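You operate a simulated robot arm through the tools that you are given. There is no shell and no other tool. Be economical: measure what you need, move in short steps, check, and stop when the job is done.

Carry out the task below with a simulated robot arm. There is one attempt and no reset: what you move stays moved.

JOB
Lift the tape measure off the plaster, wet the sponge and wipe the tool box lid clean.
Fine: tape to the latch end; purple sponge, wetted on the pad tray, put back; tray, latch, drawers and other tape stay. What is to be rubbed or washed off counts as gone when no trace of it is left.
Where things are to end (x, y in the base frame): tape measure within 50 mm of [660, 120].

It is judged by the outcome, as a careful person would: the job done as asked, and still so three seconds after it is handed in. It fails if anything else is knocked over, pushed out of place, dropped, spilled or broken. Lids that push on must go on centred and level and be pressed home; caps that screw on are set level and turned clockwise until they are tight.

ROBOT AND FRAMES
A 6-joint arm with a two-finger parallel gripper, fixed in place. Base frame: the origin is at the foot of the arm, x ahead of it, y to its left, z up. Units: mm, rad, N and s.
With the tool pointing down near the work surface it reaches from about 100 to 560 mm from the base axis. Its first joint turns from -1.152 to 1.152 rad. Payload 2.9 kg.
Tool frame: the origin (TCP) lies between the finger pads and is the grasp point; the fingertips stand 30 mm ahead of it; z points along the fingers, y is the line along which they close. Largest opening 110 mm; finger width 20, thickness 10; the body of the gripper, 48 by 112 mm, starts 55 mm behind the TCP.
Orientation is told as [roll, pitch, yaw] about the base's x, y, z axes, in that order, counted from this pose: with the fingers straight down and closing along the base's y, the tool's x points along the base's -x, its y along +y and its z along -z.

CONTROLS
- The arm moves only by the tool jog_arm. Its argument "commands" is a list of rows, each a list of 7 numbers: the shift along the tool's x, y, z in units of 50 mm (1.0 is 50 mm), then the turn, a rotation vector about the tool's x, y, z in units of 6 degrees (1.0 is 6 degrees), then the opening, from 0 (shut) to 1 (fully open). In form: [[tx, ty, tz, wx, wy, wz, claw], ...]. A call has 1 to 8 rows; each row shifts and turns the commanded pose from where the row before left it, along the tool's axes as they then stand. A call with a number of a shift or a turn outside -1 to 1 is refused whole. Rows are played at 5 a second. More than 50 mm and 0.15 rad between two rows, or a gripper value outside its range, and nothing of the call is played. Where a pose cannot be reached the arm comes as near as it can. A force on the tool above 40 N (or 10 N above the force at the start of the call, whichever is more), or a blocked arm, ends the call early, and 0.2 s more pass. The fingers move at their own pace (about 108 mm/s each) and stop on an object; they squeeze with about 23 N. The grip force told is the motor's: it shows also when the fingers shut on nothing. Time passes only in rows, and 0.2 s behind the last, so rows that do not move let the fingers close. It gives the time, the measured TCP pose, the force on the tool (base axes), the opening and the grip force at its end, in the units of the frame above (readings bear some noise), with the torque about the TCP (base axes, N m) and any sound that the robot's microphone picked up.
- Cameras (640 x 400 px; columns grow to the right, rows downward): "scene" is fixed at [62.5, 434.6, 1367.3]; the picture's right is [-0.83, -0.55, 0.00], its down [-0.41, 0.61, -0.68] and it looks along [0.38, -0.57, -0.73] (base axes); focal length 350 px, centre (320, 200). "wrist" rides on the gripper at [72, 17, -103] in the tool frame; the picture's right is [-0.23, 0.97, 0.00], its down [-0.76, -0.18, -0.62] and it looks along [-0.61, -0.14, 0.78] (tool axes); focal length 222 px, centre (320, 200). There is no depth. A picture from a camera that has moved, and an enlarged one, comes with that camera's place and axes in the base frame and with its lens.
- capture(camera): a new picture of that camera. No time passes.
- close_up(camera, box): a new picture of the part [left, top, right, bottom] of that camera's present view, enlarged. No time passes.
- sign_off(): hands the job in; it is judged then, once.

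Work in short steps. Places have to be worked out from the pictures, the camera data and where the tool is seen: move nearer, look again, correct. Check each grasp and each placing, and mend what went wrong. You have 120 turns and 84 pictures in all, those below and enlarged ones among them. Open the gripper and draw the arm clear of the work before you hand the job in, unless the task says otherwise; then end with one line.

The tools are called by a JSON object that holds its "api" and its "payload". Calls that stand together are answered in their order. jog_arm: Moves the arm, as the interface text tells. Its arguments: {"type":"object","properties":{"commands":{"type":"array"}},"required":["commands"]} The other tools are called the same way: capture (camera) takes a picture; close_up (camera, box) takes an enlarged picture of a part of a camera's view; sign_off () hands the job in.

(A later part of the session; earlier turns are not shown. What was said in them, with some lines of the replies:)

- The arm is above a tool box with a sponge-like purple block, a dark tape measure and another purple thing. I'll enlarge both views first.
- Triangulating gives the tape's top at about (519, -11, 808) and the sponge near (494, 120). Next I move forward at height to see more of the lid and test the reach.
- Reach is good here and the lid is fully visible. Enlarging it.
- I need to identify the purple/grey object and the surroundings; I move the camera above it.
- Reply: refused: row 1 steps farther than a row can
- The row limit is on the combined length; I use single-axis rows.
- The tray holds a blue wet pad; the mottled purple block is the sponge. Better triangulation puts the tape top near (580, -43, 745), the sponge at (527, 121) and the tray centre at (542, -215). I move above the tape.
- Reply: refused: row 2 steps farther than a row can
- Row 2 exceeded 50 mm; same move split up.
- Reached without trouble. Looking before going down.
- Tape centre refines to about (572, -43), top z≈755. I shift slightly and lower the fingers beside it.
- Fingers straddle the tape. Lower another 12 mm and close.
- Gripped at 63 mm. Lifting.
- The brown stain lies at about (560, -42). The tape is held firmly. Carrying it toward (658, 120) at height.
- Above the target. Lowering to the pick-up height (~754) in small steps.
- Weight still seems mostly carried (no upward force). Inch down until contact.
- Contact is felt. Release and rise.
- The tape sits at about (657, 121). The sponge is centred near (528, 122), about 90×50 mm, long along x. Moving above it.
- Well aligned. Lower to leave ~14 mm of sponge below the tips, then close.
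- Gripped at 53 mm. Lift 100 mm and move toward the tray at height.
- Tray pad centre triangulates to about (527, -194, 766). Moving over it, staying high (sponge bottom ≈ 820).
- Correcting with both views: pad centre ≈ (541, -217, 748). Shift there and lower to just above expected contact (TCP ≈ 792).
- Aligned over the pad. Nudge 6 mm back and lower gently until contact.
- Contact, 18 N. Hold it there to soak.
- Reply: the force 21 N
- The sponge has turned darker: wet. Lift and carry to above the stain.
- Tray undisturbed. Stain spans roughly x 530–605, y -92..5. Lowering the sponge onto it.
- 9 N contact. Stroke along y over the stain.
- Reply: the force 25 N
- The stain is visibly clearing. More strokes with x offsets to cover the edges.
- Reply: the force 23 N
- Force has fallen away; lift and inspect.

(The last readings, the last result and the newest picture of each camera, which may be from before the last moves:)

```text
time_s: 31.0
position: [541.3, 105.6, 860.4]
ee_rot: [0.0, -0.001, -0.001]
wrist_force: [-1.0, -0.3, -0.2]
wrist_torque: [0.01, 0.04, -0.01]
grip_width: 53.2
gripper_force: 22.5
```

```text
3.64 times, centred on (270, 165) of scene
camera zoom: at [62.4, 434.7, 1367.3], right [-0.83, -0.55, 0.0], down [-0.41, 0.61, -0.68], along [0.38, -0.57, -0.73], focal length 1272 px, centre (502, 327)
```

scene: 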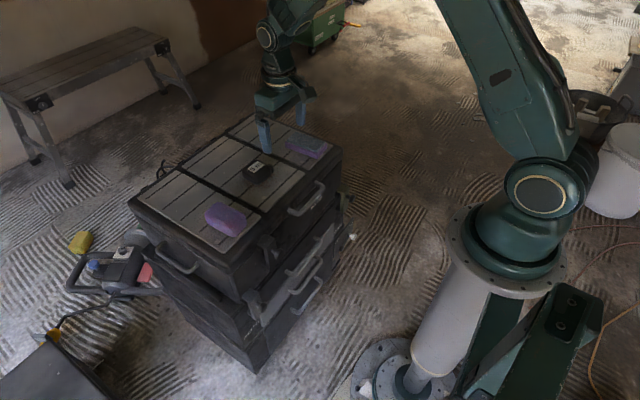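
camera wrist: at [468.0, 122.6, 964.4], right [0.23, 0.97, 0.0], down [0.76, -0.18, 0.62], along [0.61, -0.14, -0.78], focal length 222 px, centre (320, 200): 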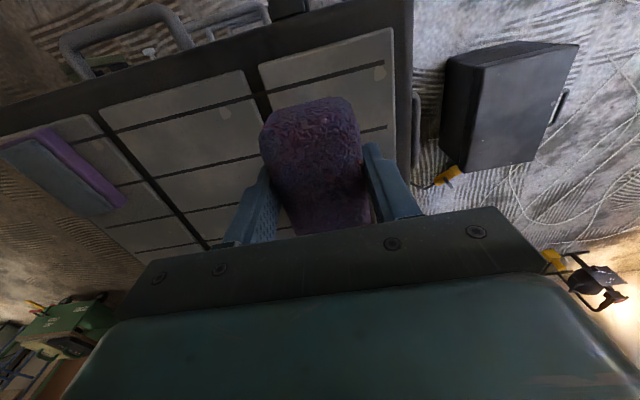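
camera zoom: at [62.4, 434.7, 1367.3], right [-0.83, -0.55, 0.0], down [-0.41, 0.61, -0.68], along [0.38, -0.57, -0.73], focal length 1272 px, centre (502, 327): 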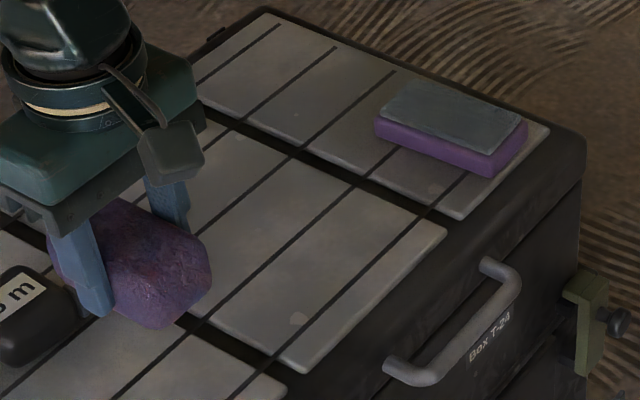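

Stain area looks clean; zoom harder for leftovers.

{"api": "close_up", "payload": {"camera": "scene", "box": [245, 145, 305, 185]}}

{"api": "close_up", "payload": {"camera": "wrist", "box": [90, 60, 290, 250]}}

```text
10.00 times, centred on (275, 165) of scene
camera zoom: at [62.4, 434.7, 1367.3], right [-0.83, -0.55, 0.0], down [-0.41, 0.61, -0.68], along [0.38, -0.57, -0.73], focal length 3498 px, centre (770, 550)
```

zoom: 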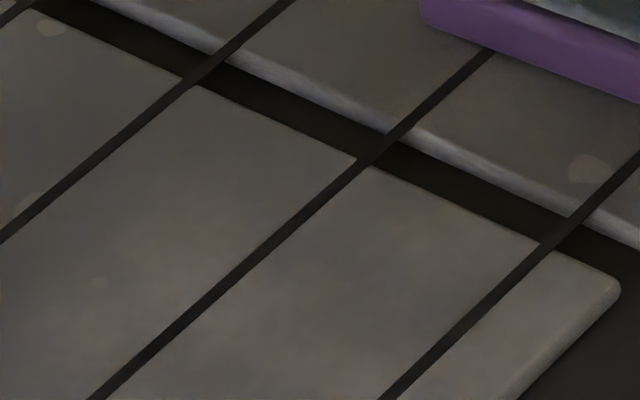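

```text
2.11 times, centred on (190, 155) of wrist
camera zoom: at [468.0, 122.6, 964.4], right [0.23, 0.97, 0.0], down [0.76, -0.18, 0.62], along [0.61, -0.14, -0.78], focal length 468 px, centre (594, 295)
```

zoom: 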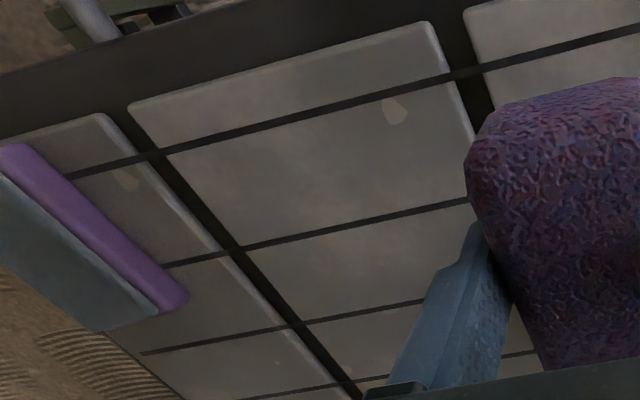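

The stain seems gone, though faint brownish tints could be remnants or tile texture. I'll do a second, wider pass to be safe.

{"api": "jog_arm", "payload": {"commands": [[0, -1, 0, 0, 0, 0, 0], [0, -1, 0, 0, 0, 0, 0], [0, -0.9, 0, 0, 0, 0, 0], [-0.8, 0, 0, 0, 0, 0, 0], [0, 0, 1, 0, 0, 0, 0], [0, 0, 0.84, 0, 0, 0, 0], [0, 0, 0.06, 0, 0, 0, 0], [0, 0, 0, 0, 0, 0, 0]]}}

```text
time_s: 32.8
position: [581.3, -36.1, 769.3]
ee_rot: [0.001, -0.001, -0.001]
wrist_force: [0.3, 0.8, -0.2]
wrist_torque: [-0.01, 0.02, 0.0]
grip_width: 53.1
gripper_force: 22.8
```

{"api": "jog_arm", "payload": {"commands": [[0, 0, 0.1, 0, 0, 0, 0], [0, 0, 0.06, 0, 0, 0, 0], [0, 0, 0.04, 0, 0, 0, 0], [0, 0, 0, 0, 0, 0, 0]]}}

```text
time_s: 33.8
position: [580.9, -39.2, 759.0]
ee_rot: [0.0, 0.0, 0.001]
wrist_force: [-2.1, 3.5, 12.5]
wrist_torque: [0.09, 0.65, -0.09]
grip_width: 53.0
gripper_force: 22.9
```

12 N contact; stroking.

{"api": "jog_arm", "payload": {"commands": [[0, -0.6, 0, 0, 0, 0, 0], [0, -0.6, 0, 0, 0, 0, 0], [0, 0.6, 0, 0, 0, 0, 0], [0, 0.6, 0, 0, 0, 0, 0], [0, 0.6, 0, 0, 0, 0, 0], [0, 0.6, 0, 0, 0, 0, 0], [0.5, 0, 0, 0, 0, 0, 0], [0, -0.6, 0, 0, 0, 0, 0]]}}

{"api": "jog_arm", "payload": {"commands": [[0, -0.6, 0.01, 0, 0, 0, 0], [0, -0.6, 0, 0, 0, 0, 0], [0, -0.6, 0, 0, 0, 0, 0], [0.4, 0, 0, 0, 0, 0, 0], [0, 0.6, 0, 0, 0, 0, 0], [0, 0.6, 0, 0, 0, 0, 0], [0, 0.6, 0, 0, 0, 0, 0], [0, 0.6, 0, 0, 0, 0, 0]]}}

```text
time_s: 35.6
position: [556.8, -9.2, 757.5]
ee_rot: [0.001, 0.0, 0.003]
wrist_force: [-0.6, 9.2, 23.1]
wrist_torque: [0.24, -0.05, -0.04]
grip_width: 53.4
gripper_force: 23.0
```

```text
time_s: 37.4
position: [533.0, 20.5, 755.9]
ee_rot: [0.0, 0.002, -0.001]
wrist_force: [0.5, 0.2, -0.5]
wrist_torque: [-0.05, 0.01, -0.02]
grip_width: 53.3
gripper_force: 23.3
```

Lift and move to above the sponge's original spot, then inspect.

{"api": "jog_arm", "payload": {"commands": [[0, 0, -1, 0, 0, 0, 0], [0, 0, -1, 0, 0, 0, 0], [0, 1, 0, 0, 0, 0, 0], [0, 1, 0, 0, 0, 0, 0], [0.05, 0.02, 0, 0, 0, 0, 0], [0, 0, 0, 0, 0, 0, 0]]}}

{"api": "close_up", "payload": {"camera": "scene", "box": [215, 125, 305, 200]}}

{"api": "close_up", "payload": {"camera": "wrist", "box": [90, 60, 290, 250]}}

```text
time_s: 38.8
position: [530.7, 119.8, 857.5]
ee_rot: [0.001, 0.002, 0.0]
wrist_force: [0.6, -0.5, 0.1]
wrist_torque: [0.01, 0.04, -0.01]
grip_width: 53.3
gripper_force: 23.1
```

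```text
5.33 times, centred on (260, 162) of scene
camera zoom: at [62.5, 434.7, 1367.3], right [-0.83, -0.55, 0.0], down [-0.41, 0.61, -0.68], along [0.38, -0.57, -0.73], focal length 1866 px, centre (640, 400)
```

zoom: 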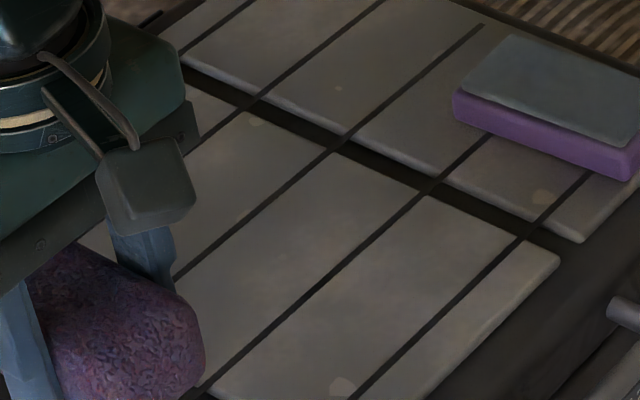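

```text
2.11 times, centred on (190, 155) of wrist
camera zoom: at [458.7, 137.3, 961.7], right [0.23, 0.97, 0.0], down [0.76, -0.18, 0.62], along [0.61, -0.14, -0.78], focal length 468 px, centre (594, 295)
```

zoom: 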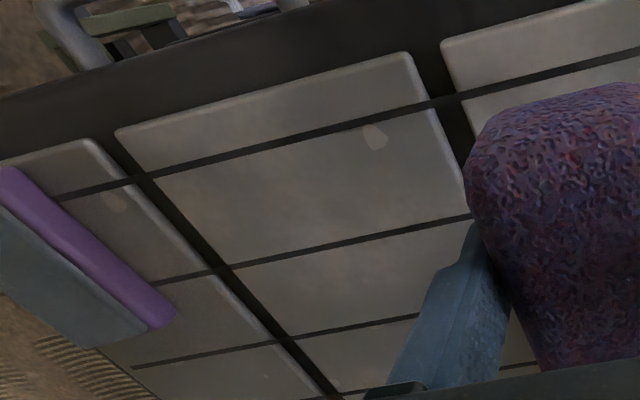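

The area is clean and unchanged by the second pass, so the tints are tile texture. Putting the sponge back at (530, 122).

{"api": "jog_arm", "payload": {"commands": [[0.02, 0.04, 0, 0, 0, 0, 0], [0, 0, 1, 0, 0, 0, 0], [0, 0, 0.8, 0, 0, 0, 0], [0, 0, 0.08, 0, 0, 0, 0], [0, 0, 0.04, 0, 0, 0, 0], [0, 0, 0, 0, 0, 0, 0]]}}

```text
time_s: 40.2
position: [532.3, 122.2, 762.0]
ee_rot: [0.0, -0.001, 0.0]
wrist_force: [-1.0, 0.6, -0.8]
wrist_torque: [0.01, -0.01, 0.02]
grip_width: 53.4
gripper_force: 22.8
```

{"api": "jog_arm", "payload": {"commands": [[0.04, 0, 0.06, 0, 0, 0, 0], [0, 0, 0.03, 0, 0, 0, 0], [0, 0, 0.03, 0, 0, 0, 0], [0, 0, 0, 0, 0, 0, 0]]}}

```text
time_s: 41.2
position: [532.3, 122.6, 755.6]
ee_rot: [0.0, 0.001, -0.001]
wrist_force: [-4.2, -3.4, 15.1]
wrist_torque: [-0.12, 0.32, 0.03]
grip_width: 53.5
gripper_force: 23.0
```

Contact made; release and back off upward.

{"api": "jog_arm", "payload": {"commands": [[0, 0, -0.02, 0, 0, 0, 0], [0, 0, 0, 0, 0, 0, 0.7], [0, 0, 0, 0, 0, 0, 0.9], [0, 0, -0.3, 0, 0, 0, 0.9], [0, 0, -1, 0, 0, 0, 0.9], [0, 0, -1, 0, 0, 0, 0.9], [0, 0, -1, 0, 0, 0, 0.9], [0, 0, 0, 0, 0, 0, 0.9]]}}

{"api": "jog_arm", "payload": {"commands": [[1, 0, 0, 0, 0, 0, 0.9], [1, 0, 0, 0, 0, 0, 0.9], [1, 0, 0, 0, 0, 0, 0.9], [0, 0, -1, 0, 0, 0, 0.9], [0, 0, 0, 0, 0, 0, 0.9]]}}

{"api": "capture", "payload": {"camera": "scene"}}

{"api": "close_up", "payload": {"camera": "scene", "box": [125, 105, 345, 245]}}

{"api": "capture", "payload": {"camera": "wrist"}}

```text
time_s: 43.0
position: [531.6, 118.2, 922.3]
ee_rot: [0.0, 0.0, 0.0]
wrist_force: [-0.3, 0.5, 0.9]
wrist_torque: [-0.03, 0.0, 0.0]
grip_width: 99.0
gripper_force: 0.0
```

```text
time_s: 44.2
position: [381.6, 120.7, 973.5]
ee_rot: [0.0, -0.001, 0.0]
wrist_force: [0.3, 0.4, 0.0]
wrist_torque: [0.0, 0.02, -0.05]
grip_width: 99.0
gripper_force: 0.2
```

```text
36 pictures are left
```

scene: 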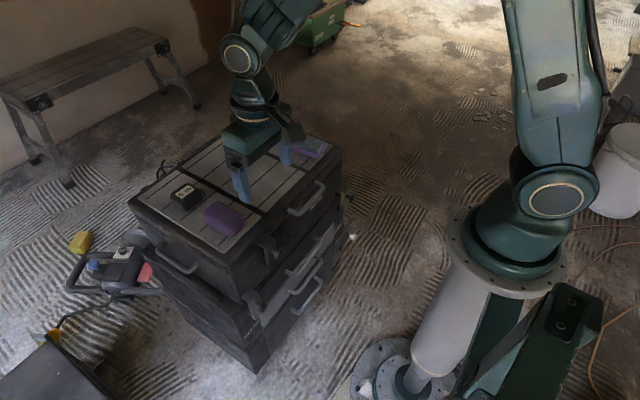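

```text
2.86 times, centred on (235, 175) of scene
camera zoom: at [62.4, 434.6, 1367.3], right [-0.83, -0.55, 0.0], down [-0.41, 0.61, -0.68], along [0.38, -0.57, -0.73], focal length 999 px, centre (563, 271)
```

zoom: 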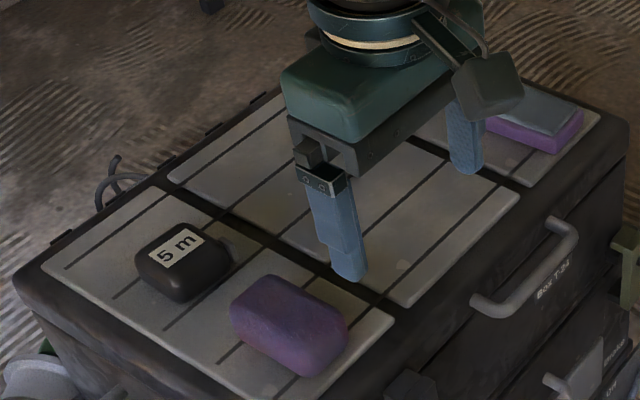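

```text
34 pictures are left
camera wrist: at [308.3, 137.8, 1076.1], right [0.23, 0.97, 0.0], down [0.76, -0.18, 0.62], along [0.61, -0.14, -0.78], focal length 222 px, centre (320, 200)
```

wrist: 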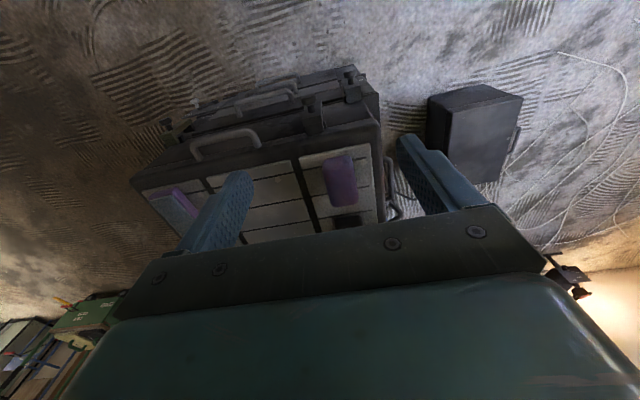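

Tape, sponge and tray are all in place, the lid is clean, and the arm is clear with the gripper open. Handing in.

{"api": "sign_off", "payload": {}}

```text
The job is handed in.
```

The tape measure now sits at about (657, 121), the stain is wiped off with no trace visible, and the wetted purple sponge is back within a few mm of where it started; the tray and everything else stayed put.
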